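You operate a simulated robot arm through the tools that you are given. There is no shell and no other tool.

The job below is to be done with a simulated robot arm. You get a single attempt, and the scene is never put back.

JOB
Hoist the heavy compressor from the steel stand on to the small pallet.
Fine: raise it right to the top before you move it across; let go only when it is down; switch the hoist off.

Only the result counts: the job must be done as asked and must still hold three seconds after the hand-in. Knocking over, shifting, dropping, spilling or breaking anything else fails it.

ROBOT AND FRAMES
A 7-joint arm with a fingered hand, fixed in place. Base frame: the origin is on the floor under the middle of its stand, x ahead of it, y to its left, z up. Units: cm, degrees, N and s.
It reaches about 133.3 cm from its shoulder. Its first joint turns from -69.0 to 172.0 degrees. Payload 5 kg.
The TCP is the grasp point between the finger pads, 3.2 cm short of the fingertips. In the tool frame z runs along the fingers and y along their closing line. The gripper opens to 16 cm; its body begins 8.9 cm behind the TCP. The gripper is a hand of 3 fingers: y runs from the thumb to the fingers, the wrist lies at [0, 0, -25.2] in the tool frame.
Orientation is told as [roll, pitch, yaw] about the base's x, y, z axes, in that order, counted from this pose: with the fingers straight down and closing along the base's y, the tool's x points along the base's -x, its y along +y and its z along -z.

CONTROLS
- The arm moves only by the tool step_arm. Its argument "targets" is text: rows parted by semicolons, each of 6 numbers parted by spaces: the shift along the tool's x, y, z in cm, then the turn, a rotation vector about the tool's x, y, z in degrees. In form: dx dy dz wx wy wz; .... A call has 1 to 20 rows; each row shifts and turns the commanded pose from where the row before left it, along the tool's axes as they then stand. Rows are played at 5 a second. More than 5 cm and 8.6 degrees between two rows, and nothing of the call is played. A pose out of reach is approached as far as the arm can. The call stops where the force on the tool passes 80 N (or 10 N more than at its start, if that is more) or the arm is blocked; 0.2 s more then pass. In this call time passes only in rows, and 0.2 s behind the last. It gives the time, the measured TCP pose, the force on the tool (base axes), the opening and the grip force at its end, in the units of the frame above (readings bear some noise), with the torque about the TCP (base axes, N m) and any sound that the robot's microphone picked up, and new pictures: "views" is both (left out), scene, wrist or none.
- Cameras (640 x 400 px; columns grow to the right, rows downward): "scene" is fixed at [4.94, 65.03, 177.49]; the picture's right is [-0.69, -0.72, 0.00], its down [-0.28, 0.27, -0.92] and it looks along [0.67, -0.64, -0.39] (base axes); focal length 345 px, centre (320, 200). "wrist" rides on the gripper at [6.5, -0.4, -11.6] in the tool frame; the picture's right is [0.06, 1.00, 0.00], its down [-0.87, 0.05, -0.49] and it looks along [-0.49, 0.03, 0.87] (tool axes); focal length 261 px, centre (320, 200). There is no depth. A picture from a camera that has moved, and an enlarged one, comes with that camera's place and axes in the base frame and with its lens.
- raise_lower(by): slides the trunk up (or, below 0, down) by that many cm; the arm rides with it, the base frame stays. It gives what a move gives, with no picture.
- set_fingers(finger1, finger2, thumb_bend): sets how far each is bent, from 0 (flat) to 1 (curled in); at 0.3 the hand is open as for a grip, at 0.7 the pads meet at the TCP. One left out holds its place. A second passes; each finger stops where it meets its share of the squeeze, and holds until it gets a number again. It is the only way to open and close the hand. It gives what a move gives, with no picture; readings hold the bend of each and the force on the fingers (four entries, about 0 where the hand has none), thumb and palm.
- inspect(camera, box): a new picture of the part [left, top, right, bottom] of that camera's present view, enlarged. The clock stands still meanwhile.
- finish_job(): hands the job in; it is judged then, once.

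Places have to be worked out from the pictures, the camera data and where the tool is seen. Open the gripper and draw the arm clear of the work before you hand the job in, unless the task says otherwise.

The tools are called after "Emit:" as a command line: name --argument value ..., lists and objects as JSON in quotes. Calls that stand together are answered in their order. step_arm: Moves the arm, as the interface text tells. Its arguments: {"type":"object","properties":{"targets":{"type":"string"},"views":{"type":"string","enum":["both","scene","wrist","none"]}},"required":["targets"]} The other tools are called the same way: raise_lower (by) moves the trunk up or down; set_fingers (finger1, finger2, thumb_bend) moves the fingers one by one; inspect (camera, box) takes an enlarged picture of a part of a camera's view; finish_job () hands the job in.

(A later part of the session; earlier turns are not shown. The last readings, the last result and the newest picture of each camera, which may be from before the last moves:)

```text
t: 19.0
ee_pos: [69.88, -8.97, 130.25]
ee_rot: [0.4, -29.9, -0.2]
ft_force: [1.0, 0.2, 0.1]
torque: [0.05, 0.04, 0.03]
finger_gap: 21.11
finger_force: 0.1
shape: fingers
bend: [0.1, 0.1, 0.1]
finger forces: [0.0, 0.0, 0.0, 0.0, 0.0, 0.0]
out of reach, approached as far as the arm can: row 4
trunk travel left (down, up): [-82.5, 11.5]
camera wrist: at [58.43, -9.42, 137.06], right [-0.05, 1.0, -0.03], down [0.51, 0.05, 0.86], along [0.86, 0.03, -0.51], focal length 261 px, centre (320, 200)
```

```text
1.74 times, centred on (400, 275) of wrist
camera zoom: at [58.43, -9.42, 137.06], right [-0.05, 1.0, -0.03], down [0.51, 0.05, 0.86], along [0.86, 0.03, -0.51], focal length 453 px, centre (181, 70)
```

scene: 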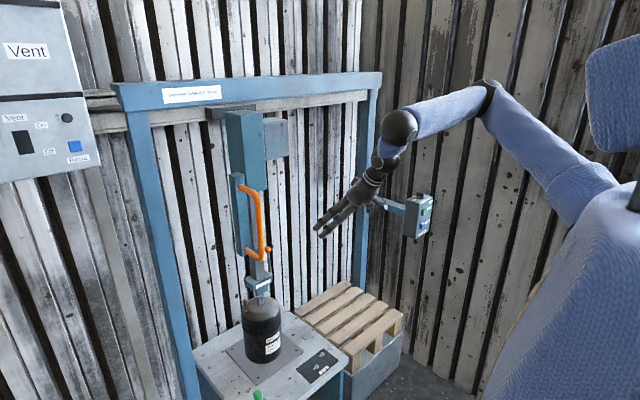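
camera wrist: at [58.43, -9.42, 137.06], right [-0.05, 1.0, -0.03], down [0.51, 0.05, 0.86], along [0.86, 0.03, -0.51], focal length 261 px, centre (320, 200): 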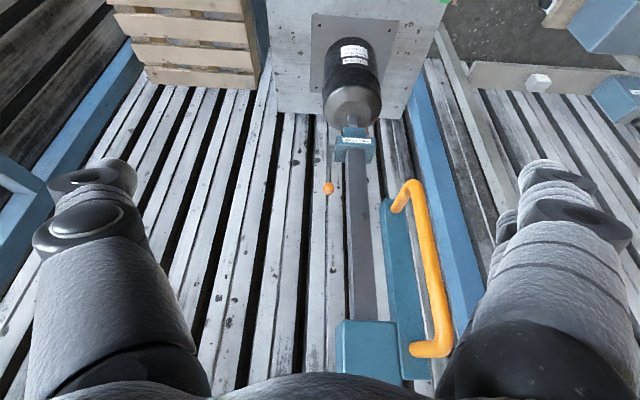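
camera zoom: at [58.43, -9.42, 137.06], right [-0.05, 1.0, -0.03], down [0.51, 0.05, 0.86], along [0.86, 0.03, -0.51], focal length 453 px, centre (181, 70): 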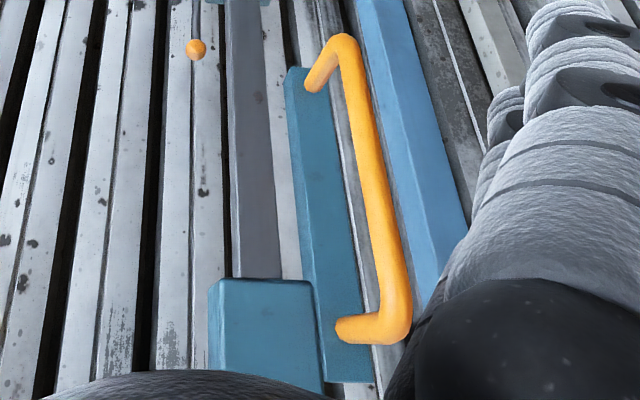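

Emit:
inspect --camera "scene" --box '[256, 262, 276, 280]'

Emit:
inspect --camera "wrist" --box '[325, 135, 350, 160]'

Emit:
inspect --camera "scene" --box '[245, 275, 280, 305]'

Emit:
inspect --camera "scene" --box '[225, 95, 295, 165]'

```text
16.00 times, centred on (266, 271) of scene
camera zoom: at [4.94, 65.03, 177.49], right [-0.69, -0.72, 0.0], down [-0.28, 0.27, -0.92], along [0.67, -0.64, -0.39], focal length 5514 px, centre (1184, -936)
```

zoom: 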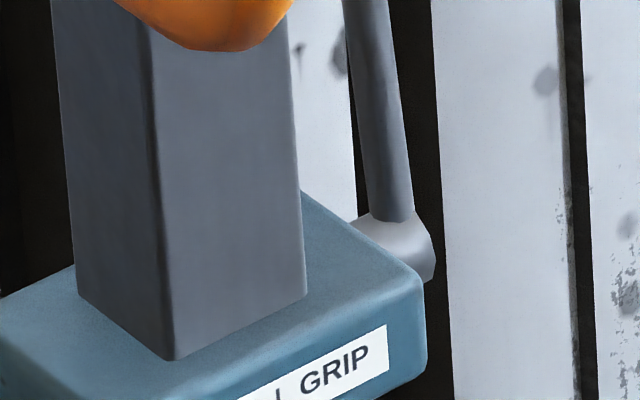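

```text
16.00 times, centred on (338, 148) of wrist
camera zoom: at [58.43, -9.42, 137.06], right [-0.05, 1.0, -0.03], down [0.51, 0.05, 0.86], along [0.86, 0.03, -0.51], focal length 4170 px, centre (40, 1040)
```

zoom: 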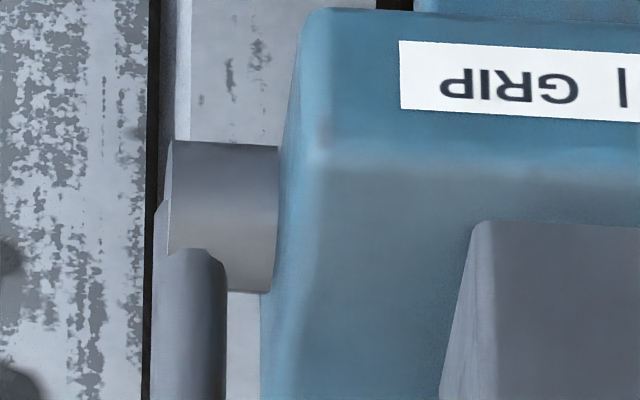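

```text
13.33 times, centred on (262, 290) of scene
camera zoom: at [4.94, 65.03, 177.49], right [-0.69, -0.72, 0.0], down [-0.28, 0.27, -0.92], along [0.67, -0.64, -0.39], focal length 4595 px, centre (1087, -1000)
```

zoom: 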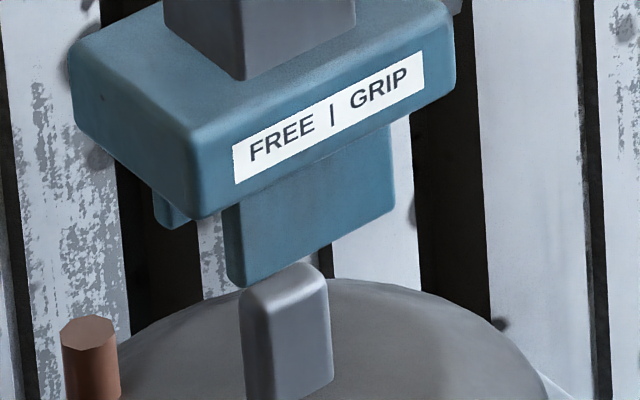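

```text
5.71 times, centred on (260, 130) of scene
camera zoom: at [4.94, 65.03, 177.49], right [-0.69, -0.72, 0.0], down [-0.28, 0.27, -0.92], along [0.67, -0.64, -0.39], focal length 1969 px, centre (663, 600)
```

zoom: 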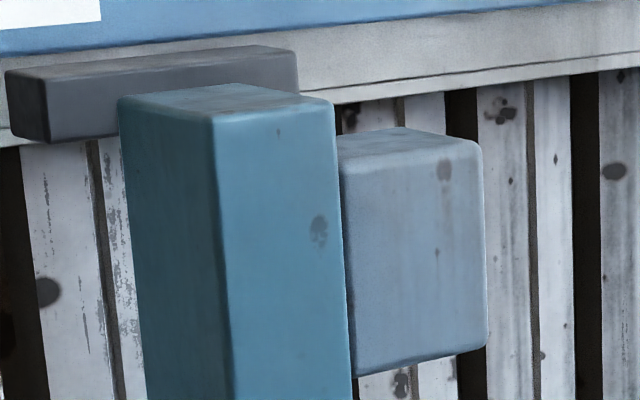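

Key finding: the two teal jaws are open (lever up = FREE) and sit about 3 cm *above* the compressor's lug — so the coupling isn't attached. I must first lower the hoist ~5–6 cm so the jaws straddle the lug, then set the lever to GRIP. I form the pointing finger and bring the hand, pointing +x, to the control box.

Emit:
set_fingers --finger1 0.7 --finger2 0.0 --thumb_bend 1.0

Emit:
step_arm --targets "0 -4.9 0 0 -5 0; 0 -4.9 0 0 -5 0; 0 -4.9 0 0 -5 0; 0 -4.9 0 0 -5 0; 0 -4.9 0 0 -5 0; 0 -4.9 0 0 -5 0; 0 -4.9 0 0 -5 0; 0 -4.9 0 0 -5 0; 0 -4.9 0 0 -5 0; 0 -4.9 0 0 -5 0; 0 -4.9 0 0 -5 0; 0 -4.9 0 0 -5 0; 0 0 0 0 0 0" --views "both"

```text
t: 20.0
ee_pos: [69.57, -8.8, 130.47]
ee_rot: [0.2, -30.0, -0.1]
ft_force: [-0.1, 0.2, 0.0]
torque: [0.01, 0.02, 0.02]
finger_gap: 2.92
finger_force: 0.1
shape: fingers
bend: [0.68, 0.0, 0.95]
finger forces: [0.0, 0.0, 0.0, 0.0, 0.1, 0.1]
trunk travel left (down, up): [-82.5, 11.5]
```

```text
t: 22.8
ee_pos: [69.65, -67.57, 131.32]
ee_rot: [-91.4, -89.0, 91.6]
ft_force: [-2.0, -1.0, -4.3]
torque: [-0.01, -0.42, 0.08]
finger_gap: 3.11
finger_force: 0.0
shape: fingers
bend: [0.68, 0.0, 0.97]
finger forces: [0.1, 0.0, 0.0, 0.2, 0.0, 0.0]
trunk travel left (down, up): [-82.5, 11.5]
camera wrist: at [58.02, -68.1, 124.68], right [0.0, 1.0, -0.08], down [-0.49, 0.07, 0.87], along [0.87, 0.04, 0.49], focal length 261 px, centre (320, 200)
```

scene: 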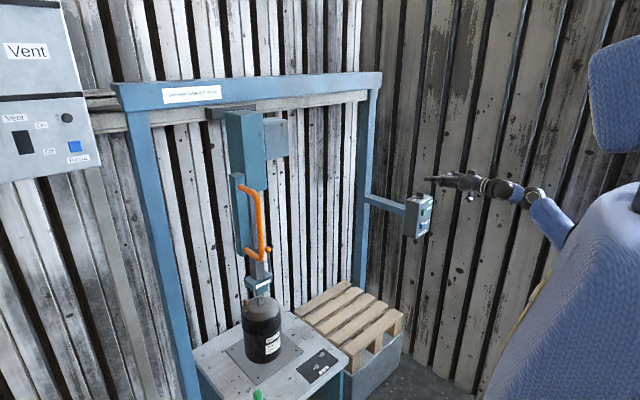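
wrist: 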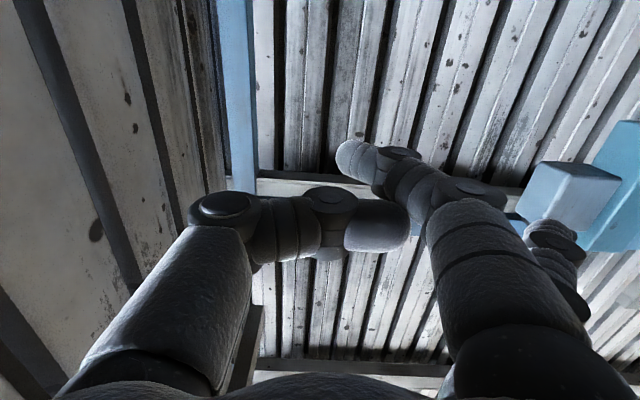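

Hand points +x cleanly. Now I move to a stand-off in front of the blue DOWN button (tip about 12 cm short of it).

Emit:
step_arm --targets "4.46 -1.9 -0.66 0 0 0; 4.46 -1.9 -0.66 0 0 0; 4.46 -1.9 -0.66 0 0 0; 4.46 -1.9 -0.66 0 0 0; 4.46 -1.9 -0.66 0 0 0; 4.46 -1.9 -0.66 0 0 0; 4.46 -1.9 -0.66 0 0 0; 0 0 0 0 0 0" --views "both"

Emit:
inspect --camera "scene" --box '[390, 170, 480, 250]'

```text
t: 24.6
ee_pos: [64.88, -80.79, 99.29]
ee_rot: [-145.9, -90.0, 145.9]
ft_force: [-0.2, 0.3, 0.4]
torque: [-0.01, -0.04, -0.01]
finger_gap: 3.32
finger_force: 0.1
shape: fingers
bend: [0.68, 0.0, 0.97]
finger forces: [0.0, 0.0, 0.0, 0.0, 0.0, 0.1]
trunk travel left (down, up): [-82.5, 11.5]
camera wrist: at [53.29, -81.19, 92.7], right [0.0, 1.0, -0.06], down [-0.49, 0.06, 0.87], along [0.87, 0.03, 0.49], focal length 261 px, centre (320, 200)
```

scene: 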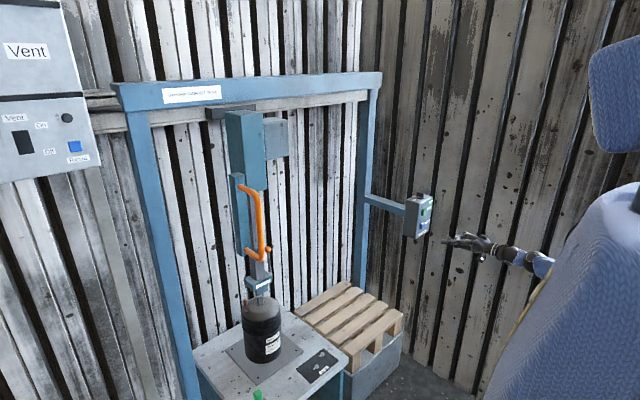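
wrist: 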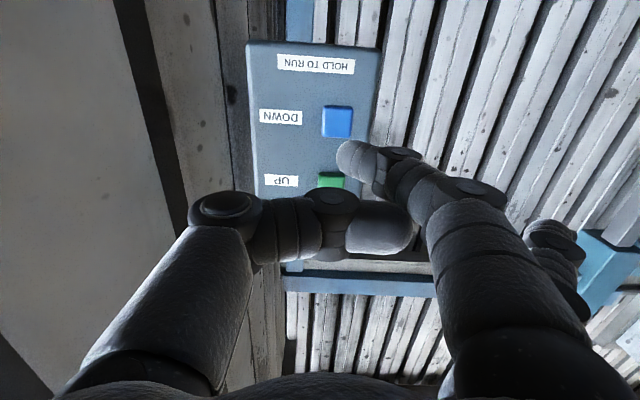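

```text
5.00 times, centred on (435, 210) of scene
camera zoom: at [4.94, 65.03, 177.49], right [-0.69, -0.72, 0.0], down [-0.28, 0.27, -0.92], along [0.67, -0.64, -0.39], focal length 1723 px, centre (-255, 150)
```

zoom: 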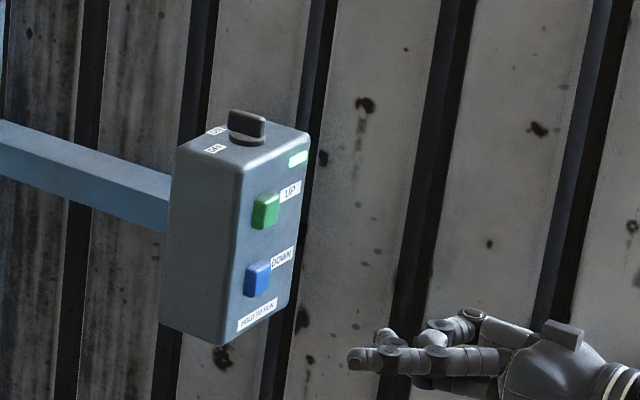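

The finger lines up laterally with the blue button (y≈-79) and needs to go up ~1.2 cm. I raise it and approach to about 1.5 cm short of the button.

Emit:
step_arm --targets "-1.2 0 3 0 0 0; 0 0 4 0 0 0; 0 0 3.5 0 0 0; 0 0 0 0 0 0" --views "wrist"

Emit:
inspect --camera "scene" --box '[390, 180, 460, 240]'

Emit:
inspect --camera "wrist" --box '[260, 60, 420, 220]'

```text
t: 25.6
ee_pos: [75.39, -80.96, 100.47]
ee_rot: [154.7, -89.9, -154.9]
ft_force: [0.1, 0.7, 0.2]
torque: [-0.01, 0.0, -0.02]
finger_gap: 3.39
finger_force: 0.0
shape: fingers
bend: [0.68, 0.0, 0.98]
finger forces: [0.1, 0.0, 0.0, 0.0, 0.1, 0.1]
trunk travel left (down, up): [-82.5, 11.5]
camera wrist: at [63.71, -81.22, 93.89], right [0.0, 1.0, -0.06], down [-0.49, 0.05, 0.87], along [0.87, 0.03, 0.49], focal length 261 px, centre (320, 200)
```

wrist: 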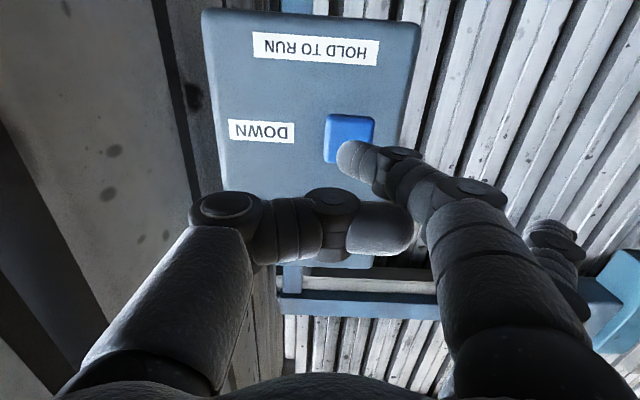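

```text
6.67 times, centred on (425, 210) of scene
camera zoom: at [4.94, 65.03, 177.49], right [-0.69, -0.72, 0.0], down [-0.28, 0.27, -0.92], along [0.67, -0.64, -0.39], focal length 2298 px, centre (-380, 133)
```

zoom: 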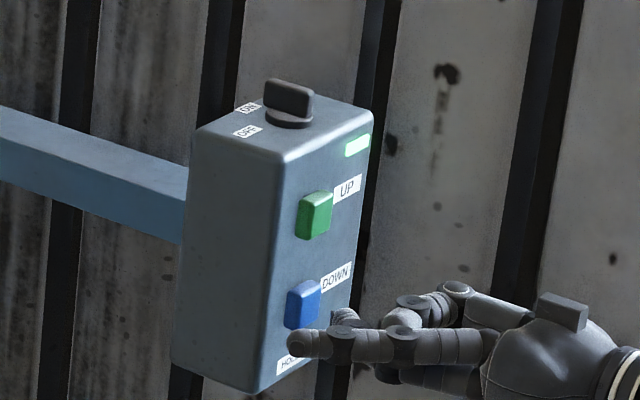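

```text
2.50 times, centred on (340, 140) of wrist
camera zoom: at [63.71, -81.22, 93.89], right [0.0, 1.0, -0.06], down [-0.49, 0.05, 0.87], along [0.87, 0.03, 0.49], focal length 652 px, centre (270, 350)
```

zoom: 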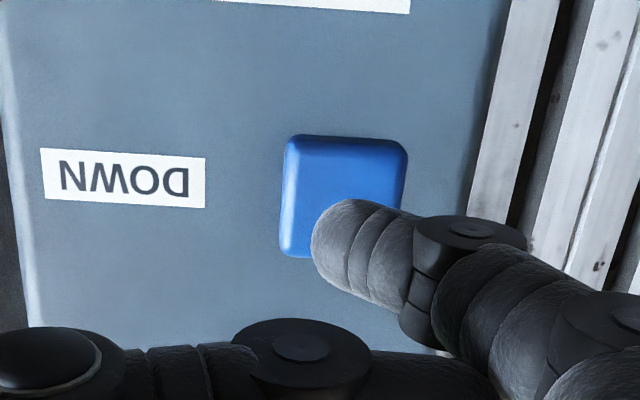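

The fingertip is centred on the blue button about 2 cm short of it. I advance gently, watching force.

Emit:
step_arm --targets "0 0 1.2 0 0 0; 0 0 0.5 0 0 0" --views "none"

```text
t: 26.2
ee_pos: [77.04, -80.96, 100.48]
ee_rot: [-100.7, -90.0, 100.8]
ft_force: [-1.7, 0.1, 0.9]
torque: [-0.02, 0.03, 0.04]
finger_gap: 3.45
finger_force: 0.1
shape: fingers
bend: [0.68, 0.0, 0.98]
finger forces: [1.1, 0.1, 0.0, 0.0, 0.1, 0.0]
trunk travel left (down, up): [-82.5, 11.5]
```

Light contact (≈1.7 N). I press a further 0.6 cm briefly, then back off, and look at what the hoist did.

Emit:
step_arm --targets "0 0 0.6 0 0 0; 0 0 -1.2 0 0 0" --views "scene"

Emit:
inspect --camera "scene" --box '[245, 265, 280, 305]'

```text
t: 26.8
ee_pos: [76.59, -80.78, 100.52]
ee_rot: [165.1, -89.9, -165.1]
ft_force: [-0.1, 0.4, 0.4]
torque: [0.01, 0.0, 0.02]
finger_gap: 3.49
finger_force: 0.0
shape: fingers
bend: [0.68, 0.0, 0.98]
finger forces: [0.0, 0.0, 0.1, 0.0, 0.0, 0.1]
trunk travel left (down, up): [-82.5, 11.5]
heard: click
```

scene: 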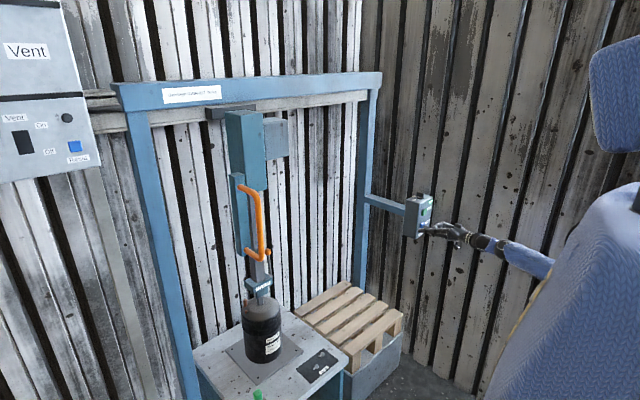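

```text
10.00 times, centred on (262, 285) of scene
camera zoom: at [4.94, 65.03, 177.49], right [-0.69, -0.72, 0.0], down [-0.28, 0.27, -0.92], along [0.67, -0.64, -0.39], focal length 3446 px, centre (895, -650)
```

zoom: 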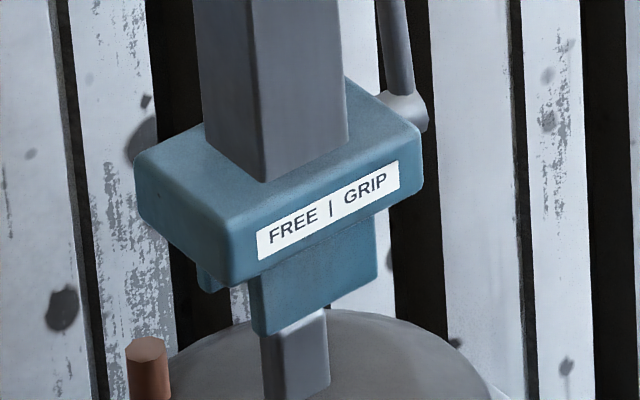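

A click and the coupling came down ≈1.3 cm. I repeat with a slightly longer hold.

Emit:
step_arm --targets "0 0 1.2 0 0 0; 0 0 0 0 0 0; 0 0 -1.2 0 0 0" --views "none"

Emit:
inspect --camera "scene" --box '[245, 265, 280, 305]'

```text
t: 27.6
ee_pos: [76.57, -80.86, 100.59]
ee_rot: [174.4, -89.9, -174.2]
ft_force: [0.1, 0.5, -0.3]
torque: [-0.01, -0.01, -0.01]
finger_gap: 3.52
finger_force: 0.0
shape: fingers
bend: [0.68, 0.0, 0.99]
finger forces: [0.1, 0.0, 0.0, 0.1, 0.0, 0.0]
trunk travel left (down, up): [-82.5, 11.5]
heard: click
```

```text
10.00 times, centred on (262, 285) of scene
camera zoom: at [4.94, 65.03, 177.49], right [-0.69, -0.72, 0.0], down [-0.28, 0.27, -0.92], along [0.67, -0.64, -0.39], focal length 3446 px, centre (895, -650)
```

zoom: 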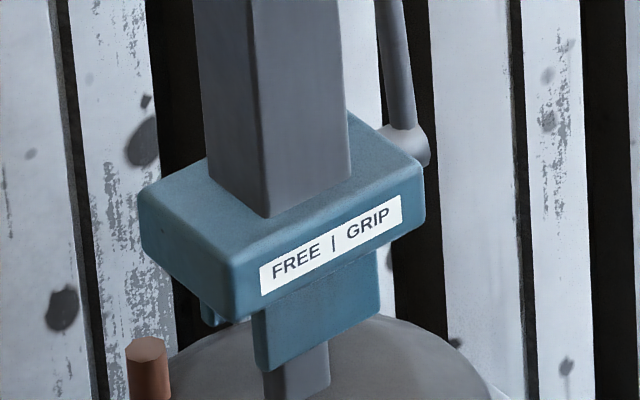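

Down ≈2.9 cm in total now; the jaws are coming over the lug. Another press with a bit more hold.

Emit:
step_arm --targets "0 0 1.2 0 0 0; 0 0 0 0 0 0; 0 0 -1.2 0 0 0" --views "none"

Emit:
inspect --camera "scene" --box '[245, 265, 280, 305]'

```text
t: 28.4
ee_pos: [76.61, -80.76, 100.46]
ee_rot: [-165.9, -89.9, 165.9]
ft_force: [-0.1, 0.4, -0.2]
torque: [-0.01, -0.01, 0.0]
finger_gap: 3.59
finger_force: 0.1
shape: fingers
bend: [0.68, 0.0, 0.99]
finger forces: [0.0, 0.1, 0.1, 0.0, 0.0, 0.0]
trunk travel left (down, up): [-82.5, 11.5]
heard: click
```

```text
10.00 times, centred on (262, 285) of scene
camera zoom: at [4.94, 65.03, 177.49], right [-0.69, -0.72, 0.0], down [-0.28, 0.27, -0.92], along [0.67, -0.64, -0.39], focal length 3446 px, centre (895, -650)
```

zoom: 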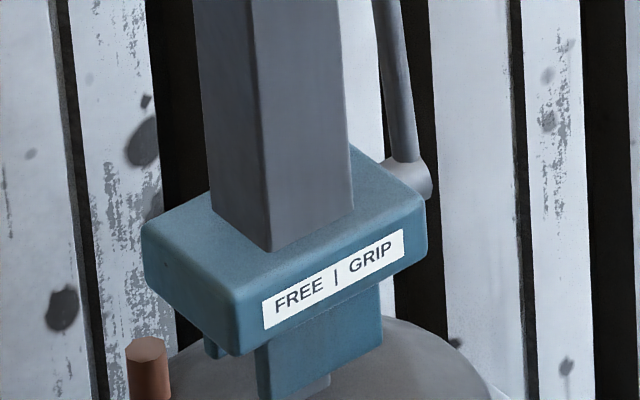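

Total ≈4.4 cm; jaw overlap on the lug is about 1.4 cm. One more short tap should seat the jaws nearly fully over the lug.

Emit:
step_arm --targets "0 0 1.2 0 0 0; 0 0 -1.2 0 0 0" --views "none"

Emit:
inspect --camera "scene" --box '[245, 265, 280, 305]'

```text
t: 29.0
ee_pos: [76.51, -80.91, 100.49]
ee_rot: [150.3, -89.9, -150.3]
ft_force: [-0.7, 1.0, 1.2]
torque: [-0.02, -0.01, 0.02]
finger_gap: 3.63
finger_force: 0.0
shape: fingers
bend: [0.68, 0.0, 0.99]
finger forces: [0.1, 0.1, 0.0, 0.1, 0.1, 0.1]
trunk travel left (down, up): [-82.5, 11.5]
heard: click
```

```text
10.00 times, centred on (262, 285) of scene
camera zoom: at [4.94, 65.03, 177.49], right [-0.69, -0.72, 0.0], down [-0.28, 0.27, -0.92], along [0.67, -0.64, -0.39], focal length 3446 px, centre (895, -650)
```

zoom: 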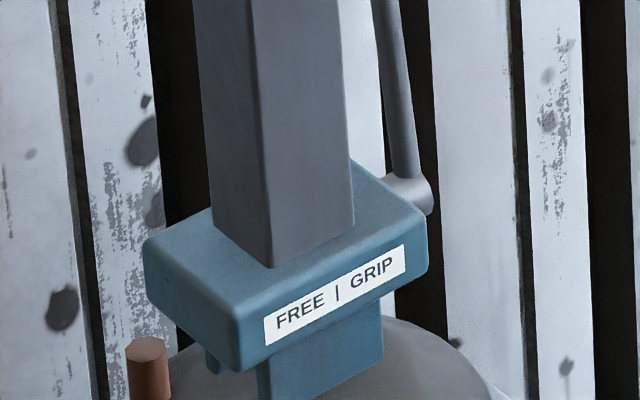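

Another ≈0.7 cm (total ≈5.1). One more tap to check whether it's seated.

Emit:
step_arm --targets "0 0 1.2 0 0 0; 0 0 -1.2 0 0 0" --views "none"

Emit:
inspect --camera "scene" --box '[245, 265, 280, 305]'

```text
t: 29.6
ee_pos: [76.52, -80.81, 100.61]
ee_rot: [170.4, -89.9, -170.4]
ft_force: [0.3, 0.2, 0.7]
torque: [0.03, 0.02, 0.0]
finger_gap: 3.62
finger_force: 0.0
shape: fingers
bend: [0.68, 0.0, 0.99]
finger forces: [0.1, 0.0, 0.1, 0.1, 0.0, 0.0]
trunk travel left (down, up): [-82.5, 11.5]
heard: click
```

```text
10.00 times, centred on (262, 285) of scene
camera zoom: at [4.94, 65.03, 177.49], right [-0.69, -0.72, 0.0], down [-0.28, 0.27, -0.92], along [0.67, -0.64, -0.39], focal length 3446 px, centre (895, -650)
```

zoom: 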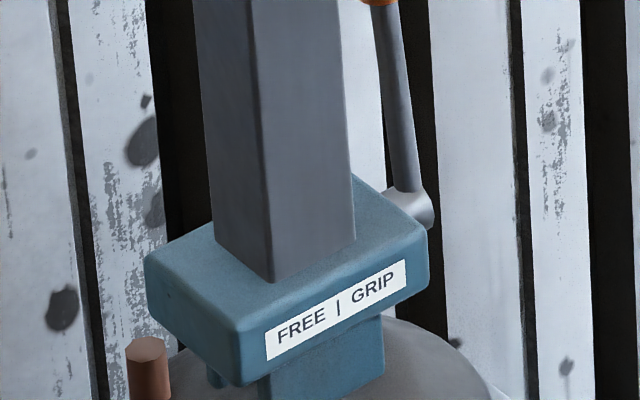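

The jaws now straddle the lug (total ≈5.8 cm lowered, still free). Next the lever: its hub axis is along y, it stands nearly upright (leaning slightly to +x), so I'll pull it toward the robot (-x) for GRIP. I first retreat from the box and bring the hand back to vertical near y≈-37.

Emit:
step_arm --targets "0 0 -4.5 0 0 0; 0 0 -4.5 0 0 0; 0 0 -4.5 0 0 0; 0 0 -4.5 0 0 0; -4.5 0 0 0 0 0; -4.5 0 0 0 0 0; -4.5 0 0 0 0 0; -4.5 0 0 0 0 0; -4.5 0 0 0 0 0; -4.5 0 0 0 0 0; 0 0 0 0 0 0" --views "none"

Emit:
step_arm --targets "0 2.5 0 0 8.18 0; 0 2.5 0 0 8.18 0; 0 2.5 0 0 8.18 0; 0 2.5 0 0 8.18 0; 0 2.5 0 0 8.18 0; 0 2.5 0 0 8.18 0; 0 2.5 0 0 8.18 0; 0 2.5 0 0 8.18 0; 0 2.5 0 0 8.18 0; 0 2.5 0 0 8.18 0; 0 2.5 0 0 8.18 0; 0 0 0 0 0 0" --views "scene"

Emit:
set_fingers --finger1 0.3 --finger2 0.3 --thumb_bend 0.6

```text
t: 32.0
ee_pos: [58.45, -80.8, 127.49]
ee_rot: [119.8, -90.0, -120.1]
ft_force: [0.2, 0.1, 0.3]
torque: [0.0, 0.01, 0.0]
finger_gap: 3.73
finger_force: 0.0
shape: fingers
bend: [0.68, 0.0, 1.0]
finger forces: [0.0, 0.0, 0.0, 0.0, 0.0, 0.0]
trunk travel left (down, up): [-82.5, 11.5]
```

```text
t: 34.6
ee_pos: [58.65, -62.56, 127.4]
ee_rot: [0.0, -30.1, 0.0]
ft_force: [-0.4, 0.4, -0.5]
torque: [0.0, 0.02, -0.02]
finger_gap: 3.78
finger_force: 0.0
shape: fingers
bend: [0.68, 0.0, 1.0]
finger forces: [0.1, 0.0, 0.0, 0.0, 0.1, 0.1]
out of reach, approached as far as the arm can: row 8, 9, 10, 11
trunk travel left (down, up): [-82.5, 11.5]
```

scene: 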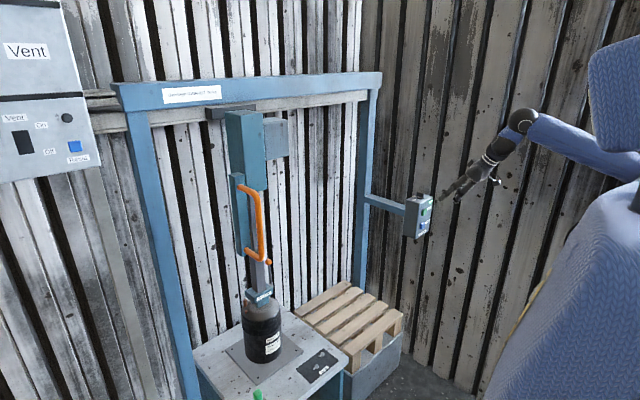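

```text
t: 35.6
ee_pos: [58.62, -62.52, 127.5]
ee_rot: [-0.1, -30.1, 0.0]
ft_force: [-0.4, 0.3, -0.3]
torque: [-0.01, 0.0, 0.04]
finger_gap: 10.69
finger_force: 0.1
shape: fingers
bend: [0.3, 0.3, 0.6]
finger forces: [0.0, 0.1, 0.0, 0.0, 0.0, 0.0]
trunk travel left (down, up): [-82.5, 11.5]
```

The close-in pose is out of reach, so I extend forward to x≈85, y≈-35 first and then straighten the hand.

Emit:
step_arm --targets "-2.5 3.05 1.44 0 0 0; -2.5 3.05 1.44 0 0 0; -2.5 3.05 1.44 0 0 0; -2.5 3.05 1.44 0 0 0; -2.5 3.05 1.44 0 0 0; -2.5 3.05 1.44 0 0 0; -2.5 3.05 1.44 0 0 0; -2.5 3.05 1.44 0 0 0; -2.5 3.05 1.44 0 0 0; 0 0 0 0 7.5 0; 0 0 0 0 7.5 0; 0 0 0 0 7.5 0; 0 0 0 0 7.5 0; 0 0 0 0 0 0" --views "both"

```text
t: 38.6
ee_pos: [84.42, -35.18, 127.57]
ee_rot: [0.0, 0.0, 0.1]
ft_force: [-0.9, 0.4, 0.7]
torque: [-0.03, -0.02, -0.01]
finger_gap: 10.74
finger_force: 0.0
shape: fingers
bend: [0.3, 0.3, 0.6]
finger forces: [0.0, 0.0, 0.0, 0.0, 0.1, 0.1]
trunk travel left (down, up): [-82.5, 11.5]
camera wrist: at [77.83, -35.5, 139.13], right [-0.06, 1.0, 0.0], down [0.87, 0.05, 0.49], along [0.49, 0.03, -0.87], focal length 261 px, centre (320, 200)
```

scene: 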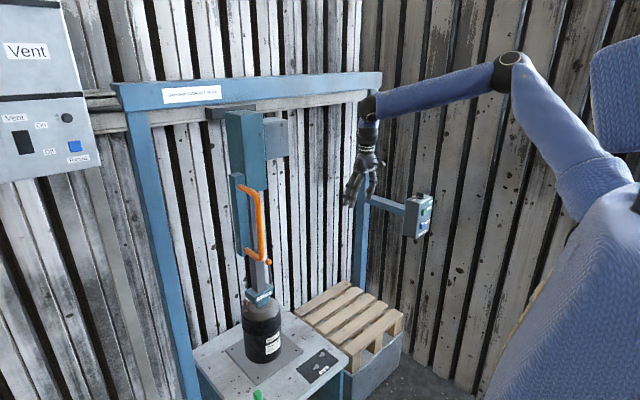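
wrist: 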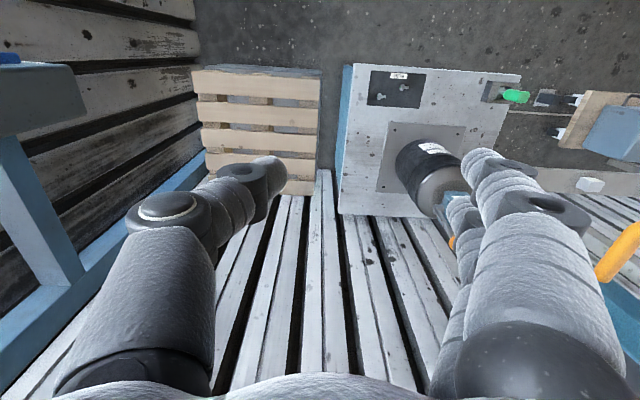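

I roll the hand 45° so the open fingers point down and toward +y, then move to a pre-hook position behind and to the -y side of the lever.

Emit:
step_arm --targets "0 0 0 -7.5 0 0; 0 0 0 -7.5 0 0; 0 0 0 -7.5 0 0; 0 0 0 -7.5 0 0; 0 0 0 -7.5 0 0; 0 0 0 -7.5 0 0; -3.29 -1.29 2.58 0 0 0; -3.29 -1.29 2.58 0 0 0; -3.29 -1.29 2.58 0 0 0; -3.29 -1.29 2.58 0 0 0; -3.29 -1.29 2.58 0 0 0; -3.29 -1.29 2.58 0 0 0; -3.29 -1.29 2.58 0 0 0; -3.29 -1.29 2.58 0 0 0; -3.29 -1.29 2.58 0 0 0; 0 0 0 0 0 0" --views "both"

```text
t: 42.0
ee_pos: [96.04, -28.63, 114.94]
ee_rot: [45.0, -0.2, -0.1]
ft_force: [0.2, 0.7, -0.2]
torque: [0.01, -0.02, -0.02]
finger_gap: 10.75
finger_force: 0.1
shape: fingers
bend: [0.3, 0.3, 0.6]
finger forces: [0.0, 0.1, 0.0, 0.0, 0.0, 0.1]
out of reach, approached as far as the arm can: row 11, 12, 13, 14, 15
trunk travel left (down, up): [-82.5, 11.5]
camera wrist: at [89.53, -37.11, 122.72], right [-0.06, 0.71, 0.7], down [0.87, -0.31, 0.39], along [0.49, 0.64, -0.59], focal length 261 px, centre (320, 200)
```

scene: 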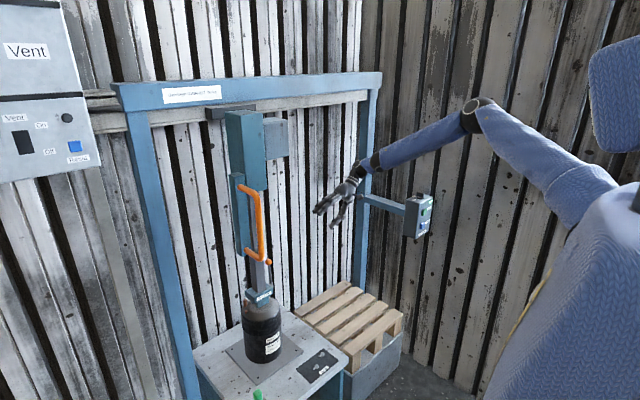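
wrist: 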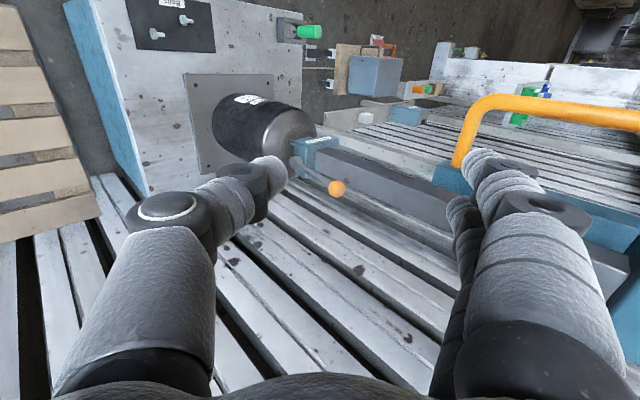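

The arm hit a joint limit rather than its reach. Lowering the trunk 20 cm brings the hand to lever height with the arm in a better posture; the space beneath the hand is clear.

Emit:
raise_lower --by -20

Emit:
step_arm --targets "-3 0 0 0 0 0; -3 0 0 0 0 0; -3 0 0 0 0 0; -3 0 0 0 0 0; -3 0 0 0 0 0; -3 0 0 0 0 0; 0 0 0 0 0 0" --views "both"

```text
t: 44.2
ee_pos: [96.08, -28.74, 94.85]
ee_rot: [44.9, -0.1, -0.1]
ft_force: [0.3, -1.6, -0.4]
torque: [-0.03, -0.02, 0.0]
finger_gap: 10.77
finger_force: 0.0
shape: fingers
bend: [0.3, 0.3, 0.6]
finger forces: [0.0, 0.0, 0.1, 0.0, 0.0, 0.0]
trunk travel left (down, up): [-62.5, 31.5]
```

```text
t: 45.8
ee_pos: [99.84, -29.53, 101.09]
ee_rot: [45.0, -0.2, -0.3]
ft_force: [0.1, 0.4, 0.6]
torque: [0.0, 0.0, -0.01]
finger_gap: 10.74
finger_force: 0.0
shape: fingers
bend: [0.3, 0.3, 0.6]
finger forces: [0.0, 0.0, 0.0, 0.0, 0.0, 0.1]
out of reach, approached as far as the arm can: row 1, 2, 3, 4, 5, 6
trunk travel left (down, up): [-62.5, 31.5]
camera wrist: at [93.18, -38.05, 108.91], right [-0.06, 0.71, 0.7], down [0.87, -0.31, 0.39], along [0.49, 0.63, -0.59], focal length 261 px, centre (320, 200)
```

scene: 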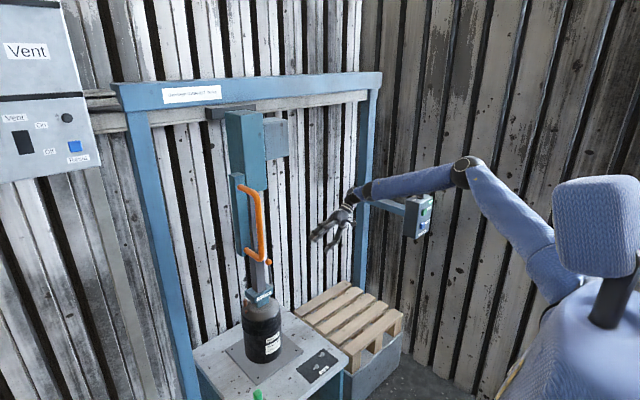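
wrist: 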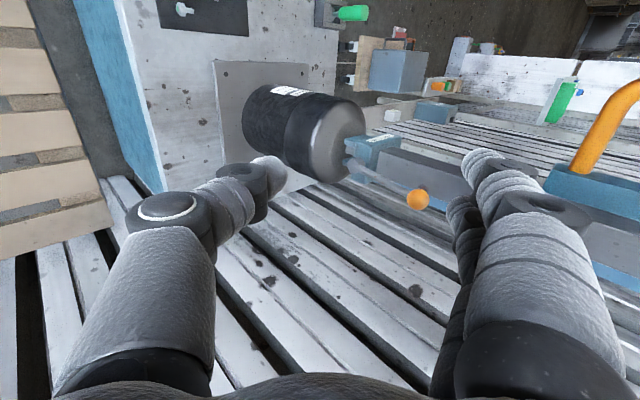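

Still limited at x≈100 in the rolled pose. I'll return to the vertical hand (which had more reach), using the open fingers at the hand's +y side as the hook instead.

Emit:
step_arm --targets "0 0 0 7.5 0 0; 0 0 0 7.5 0 0; 0 0 0 7.5 0 0; 0 0 0 7.5 0 0; 0 0 0 7.5 0 0; 0 0 0 7.5 0 0; -3 0 0 0 0 0; -3 0 0 0 0 0; -3 0 0 0 0 0; -3 0 0 0 0 0; 0 0 0 0 0 0" --views "both"

```text
t: 48.2
ee_pos: [92.57, -35.65, 102.54]
ee_rot: [0.0, -0.3, 0.0]
ft_force: [0.2, 0.3, -0.5]
torque: [-0.02, 0.0, 0.02]
finger_gap: 10.73
finger_force: 0.1
shape: fingers
bend: [0.3, 0.3, 0.6]
finger forces: [0.0, 0.1, 0.1, 0.0, 0.1, 0.0]
out of reach, approached as far as the arm can: row 2, 3, 4, 5, 6, 7, 8, 9, 10
trunk travel left (down, up): [-62.5, 31.5]
camera wrist: at [85.99, -36.0, 113.91], right [-0.06, 1.0, 0.0], down [0.87, 0.05, 0.5], along [0.49, 0.03, -0.87], focal length 261 px, centre (320, 200)
```

scene: 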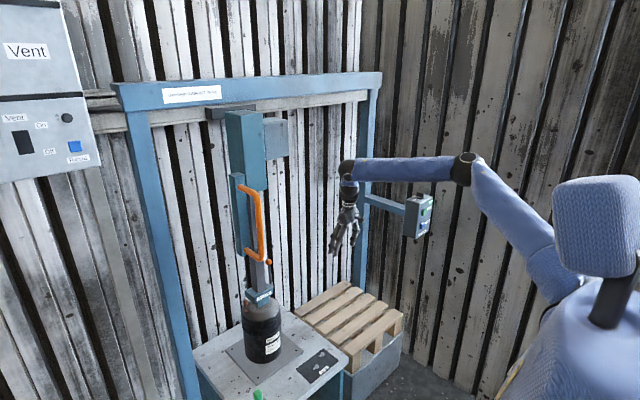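
wrist: 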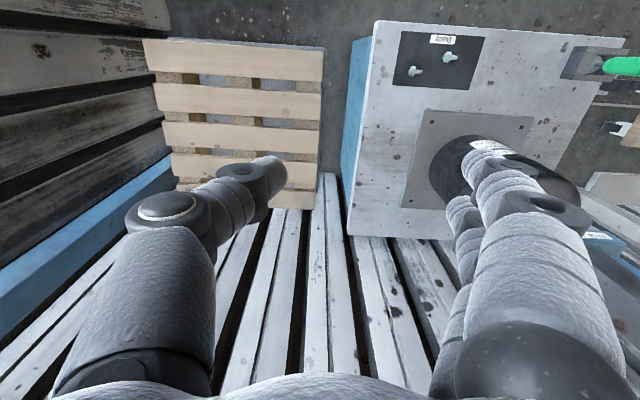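

The vertical pose is limited to x≈92 here by some joint. I'll test whether yawing the hand toward -45° (fingers then reach toward +x+y) frees the arm, since it would also need less x at the wrist.

Emit:
step_arm --targets "0 0 0 0 0 7.5; 0 0 0 0 0 7.5; 0 0 0 0 0 7.5; 0 0 0 0 0 7.5; 0 0 0 0 0 7.5; 0 0 0 0 0 7.5; -2.1 2.1 0 0 0 0; -2.1 2.1 0 0 0 0; -2.1 2.1 0 0 0 0; 0 0 0 0 0 0" --views "scene"

```text
t: 50.4
ee_pos: [93.33, -37.68, 102.73]
ee_rot: [0.2, -0.2, -45.1]
ft_force: [0.1, 0.5, 0.2]
torque: [-0.02, -0.03, -0.03]
finger_gap: 10.71
finger_force: 0.0
shape: fingers
bend: [0.3, 0.3, 0.6]
finger forces: [0.0, 0.0, 0.1, 0.0, 0.1, 0.0]
out of reach, approached as far as the arm can: row 7, 8, 9
trunk travel left (down, up): [-62.5, 31.5]
```

scene: 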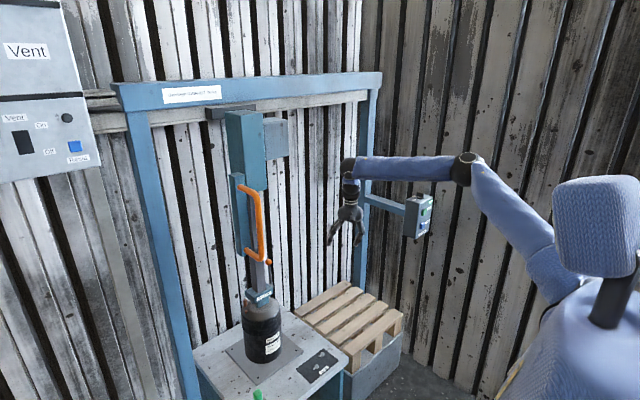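

Yaw is fine but the same position limit applies, so it's an arm-posture limit. I'll raise the trunk again (so the forearm slopes down to the wrist) and test reaching further forward at that height.

Emit:
raise_lower --by 28

Emit:
step_arm --targets "-2.1 2.1 0 0 0 0; -2.1 2.1 0 0 0 0; -2.1 2.1 0 0 0 0; -2.1 2.1 0 0 0 0; -2.1 2.1 0 0 0 0; 0 0 0 0 0 0" --views "scene"

```text
t: 53.2
ee_pos: [93.35, -37.55, 130.68]
ee_rot: [0.3, -0.2, -45.1]
ft_force: [0.5, -0.3, 0.0]
torque: [0.01, -0.01, 0.02]
finger_gap: 10.75
finger_force: 0.1
shape: fingers
bend: [0.3, 0.3, 0.6]
finger forces: [0.1, 0.0, 0.1, 0.1, 0.0, 0.1]
trunk travel left (down, up): [-90.5, 3.5]
```

```text
t: 54.6
ee_pos: [94.62, -40.61, 131.17]
ee_rot: [0.4, -0.2, -45.1]
ft_force: [-0.3, 0.1, -0.3]
torque: [-0.04, 0.0, 0.03]
finger_gap: 10.75
finger_force: 0.1
shape: fingers
bend: [0.3, 0.3, 0.6]
finger forces: [0.0, 0.0, 0.0, 0.0, 0.0, 0.0]
out of reach, approached as far as the arm can: row 1, 2, 3, 4, 5
trunk travel left (down, up): [-90.5, 3.5]
```

scene: 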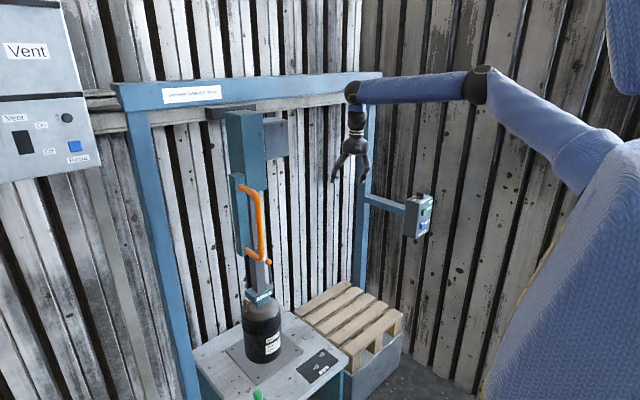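

The elbow is what's stuck in this posture, so a hand pointing straight down can't go further out. A hand pointing +x keeps the wrist closer in: with the fingers on top (tool y up) I can hook them over the ball and pull. I rotate to that orientation here in free space.

Emit:
step_arm --targets "0 0 0 0 0 7.5; 0 0 0 0 0 7.5; 0 0 0 0 0 7.5; 0 0 0 0 0 7.5; 0 0 0 0 0 7.5; 0 0 0 0 0 7.5; 0 0 0 -8.18 0 0; 0 0 0 -8.18 0 0; 0 0 0 -8.18 0 0; 0 0 0 -8.18 0 0; 0 0 0 -8.18 0 0; 0 0 0 -8.18 0 0; 0 0 0 -8.18 0 0; 0 0 0 -8.18 0 0; 0 0 0 -8.18 0 0; 0 0 0 -8.18 0 0; 0 0 0 -8.18 0 0; 0 0 0 0 0 0" --views "both"

```text
t: 58.4
ee_pos: [94.41, -40.77, 131.23]
ee_rot: [90.4, 0.0, -90.2]
ft_force: [0.4, -0.8, 0.3]
torque: [0.01, -0.01, -0.01]
finger_gap: 10.75
finger_force: 0.1
shape: fingers
bend: [0.3, 0.3, 0.6]
finger forces: [0.0, 0.0, 0.1, 0.0, 0.1, 0.1]
trunk travel left (down, up): [-90.5, 3.5]
camera wrist: at [82.72, -34.26, 130.68], right [-0.01, 0.06, 1.0], down [-0.49, -0.87, 0.05], along [0.87, -0.49, 0.04], focal length 261 px, centre (320, 200)
```

scene: 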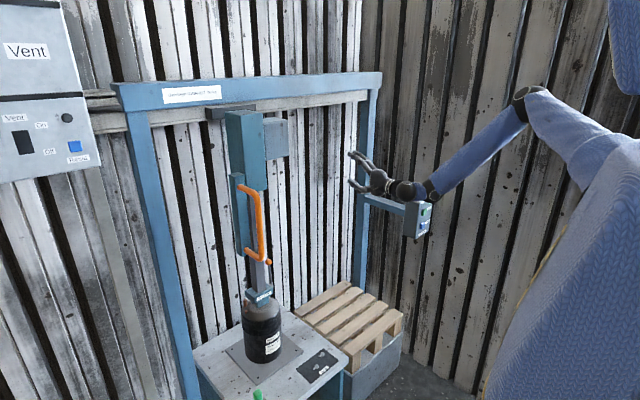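
wrist: 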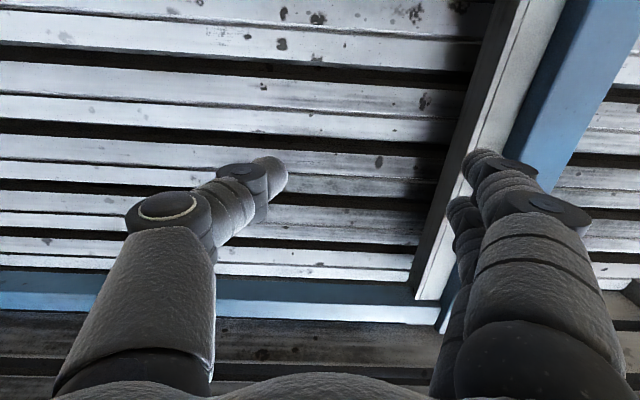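

That orientation works. I lower the trunk 30 cm to bring the hand to lever height, set the thumb flat and finger1 as pointer, then move toward the lever's front.

Emit:
raise_lower --by -30

Emit:
set_fingers --finger1 0.7 --finger2 0.3 --thumb_bend 0.0

Emit:
step_arm --targets "4 0 0 0 0 0; 4 0 0 0 0 0; 4 0 0 0 0 0; 4 0 0 0 0 0; 4 0 0 0 0 0; 4 0 0 0 0 0; 4 0 0 0 0 0; 4 -0.5 0 0 0 0; 0 0 0 0 0 0" --views "both"

```text
t: 61.4
ee_pos: [94.47, -40.6, 101.21]
ee_rot: [90.3, 0.0, -90.1]
ft_force: [0.6, 0.9, -0.1]
torque: [0.02, -0.02, 0.0]
finger_gap: 10.73
finger_force: 0.1
shape: fingers
bend: [0.3, 0.3, 0.6]
finger forces: [0.0, 0.0, 0.0, 0.0, 0.0, 0.0]
trunk travel left (down, up): [-60.5, 33.5]
```

```text
t: 62.4
ee_pos: [94.57, -40.66, 101.25]
ee_rot: [90.3, 0.0, -90.0]
ft_force: [-0.2, 0.6, -0.7]
torque: [-0.02, -0.01, 0.0]
finger_gap: 11.25
finger_force: 0.1
shape: fingers
bend: [0.7, 0.3, 0.0]
finger forces: [0.0, 0.0, 0.0, 0.0, 0.0, 0.1]
trunk travel left (down, up): [-60.5, 33.5]
```

```text
t: 64.4
ee_pos: [94.47, -20.33, 104.08]
ee_rot: [89.9, 0.1, -90.1]
ft_force: [-0.3, -0.1, -0.1]
torque: [-0.01, 0.0, 0.0]
finger_gap: 11.22
finger_force: 0.1
shape: fingers
bend: [0.7, 0.3, 0.0]
finger forces: [0.0, 0.0, 0.0, 0.0, 0.0, 0.1]
out of reach, approached as far as the arm can: row 5, 6, 7, 8
trunk travel left (down, up): [-60.5, 33.5]
camera wrist: at [82.87, -13.91, 103.53], right [0.0, 0.06, 1.0], down [-0.49, -0.87, 0.05], along [0.87, -0.49, 0.03], focal length 261 px, centre (320, 200)
```

scene: 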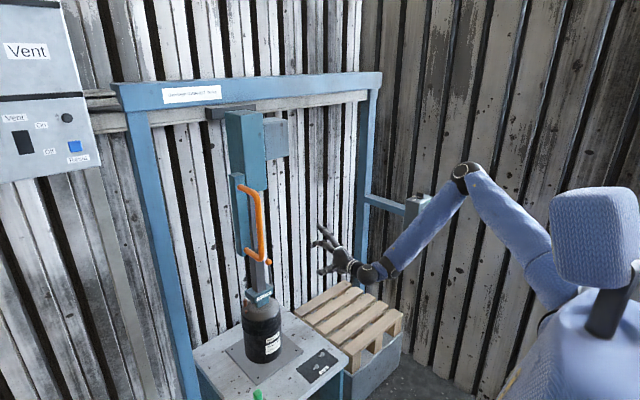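
wrist: 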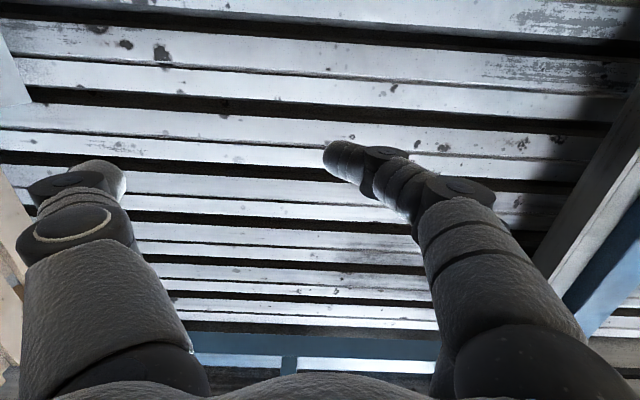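

The arm can't cross further to +y while pointing straight +x, but pointing diagonally forward-left keeps the wrist more to the right. I set fingers half-bent with the thumb curled, yaw the hand +45° and move to a pre-hook position right of the lever.

Emit:
set_fingers --finger1 0.5 --finger2 0.5 --thumb_bend 1.0

Emit:
step_arm --targets "0 0 0 0 7.5 0; 0 0 0 0 7.5 0; 0 0 0 0 7.5 0; 0 0 0 0 7.5 0; 0 0 0 0 7.5 0; 0 0 0 0 7.5 0; -1.26 -3.45 2.6 0 0 0; -1.26 -3.45 2.6 0 0 0; -1.26 -3.45 2.6 0 0 0; -1.26 -3.45 2.6 0 0 0; 0 0 0 0 0 0" --views "both"

```text
t: 65.4
ee_pos: [94.54, -20.43, 104.04]
ee_rot: [89.9, 0.0, -90.1]
ft_force: [0.4, -0.6, -0.5]
torque: [-0.01, -0.02, 0.03]
finger_gap: 4.62
finger_force: 0.1
shape: fingers
bend: [0.5, 0.5, 1.0]
finger forces: [0.0, 0.0, 0.0, 0.0, 0.1, 0.0]
trunk travel left (down, up): [-60.5, 33.5]
```

```text
t: 67.8
ee_pos: [97.56, -19.52, 101.24]
ee_rot: [90.0, -0.2, -45.1]
ft_force: [0.0, 1.1, -0.6]
torque: [-0.01, -0.02, -0.03]
finger_gap: 4.61
finger_force: 0.0
shape: fingers
bend: [0.5, 0.5, 1.0]
finger forces: [0.0, 0.0, 0.0, 0.1, 0.0, 0.0]
out of reach, approached as far as the arm can: row 7, 8, 9, 10
trunk travel left (down, up): [-60.5, 33.5]
camera wrist: at [84.7, -23.1, 100.75], right [-0.05, 0.05, 1.0], down [0.26, -0.96, 0.06], along [0.96, 0.27, 0.03], focal length 261 px, centre (320, 200)
```

scene: 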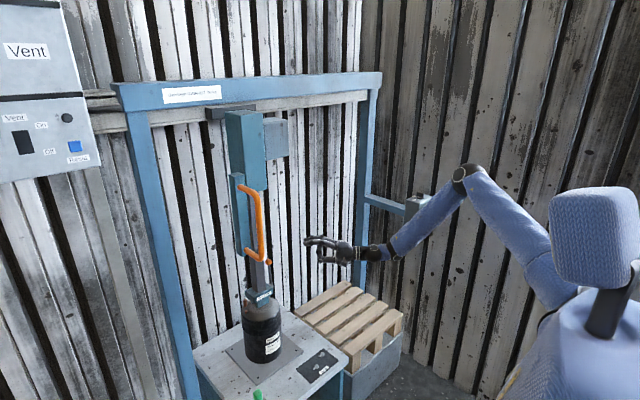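
wrist: 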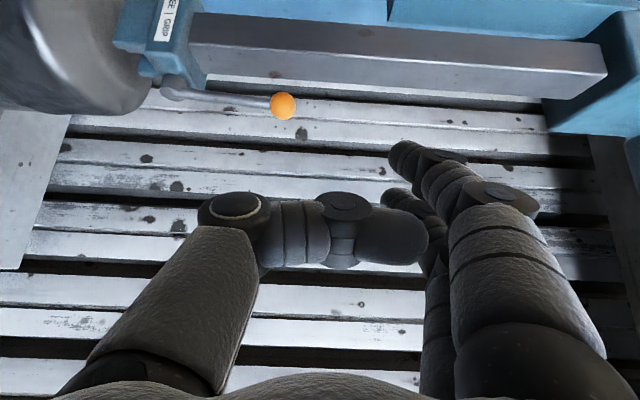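

The elbow behaves as if the shoulder tilt is at its limit, so targets that are low relative to the shoulder can't be reached far out. Lowering the trunk lowers the elbow, which should extend the reach; there is free space under the hand (stand top is at z≈51).

Emit:
raise_lower --by -20

Emit:
step_arm --targets "-0.85 2.3 1.9 0 0 0; -0.85 2.3 1.9 0 0 0; -0.85 2.3 1.9 0 0 0; -0.85 2.3 1.9 0 0 0; 0 0 0 0 0 0" --views "both"

```text
t: 70.0
ee_pos: [97.58, -19.63, 81.18]
ee_rot: [90.0, -0.2, -45.0]
ft_force: [0.5, -0.9, -0.8]
torque: [-0.01, -0.04, 0.0]
finger_gap: 4.65
finger_force: 0.1
shape: fingers
bend: [0.5, 0.5, 1.0]
finger forces: [0.0, 0.1, 0.0, 0.0, 0.0, 0.0]
trunk travel left (down, up): [-40.5, 53.5]
```

```text
t: 71.2
ee_pos: [105.17, -16.57, 90.49]
ee_rot: [90.1, -0.2, -45.0]
ft_force: [-0.6, -0.3, 0.0]
torque: [0.0, -0.03, -0.02]
finger_gap: 4.64
finger_force: 0.1
shape: fingers
bend: [0.5, 0.5, 1.0]
finger forces: [0.0, 0.1, 0.1, 0.0, 0.0, 0.1]
trunk travel left (down, up): [-40.5, 53.5]
camera wrist: at [92.41, -20.15, 89.95], right [-0.05, 0.05, 1.0], down [0.26, -0.96, 0.06], along [0.96, 0.27, 0.03], focal length 261 px, centre (320, 200)
```

scene: 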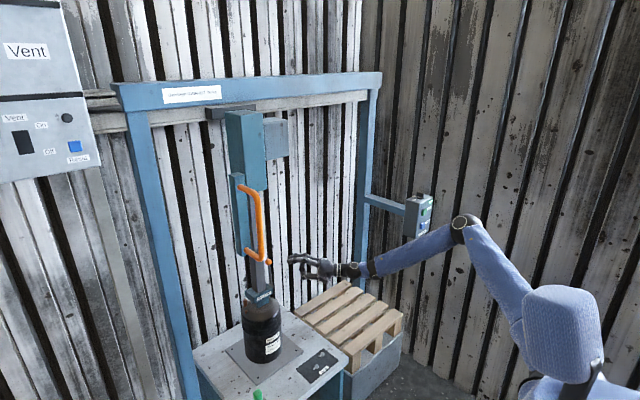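
wrist: 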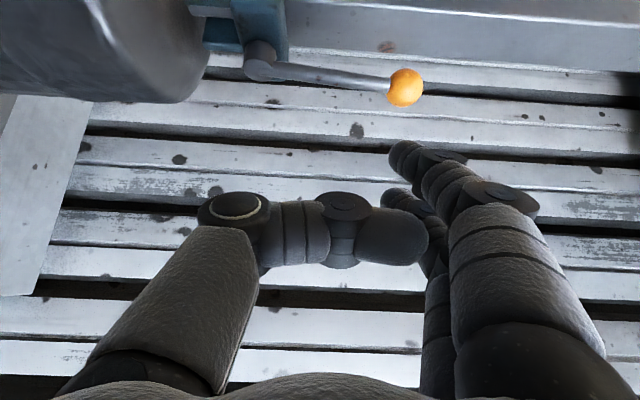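

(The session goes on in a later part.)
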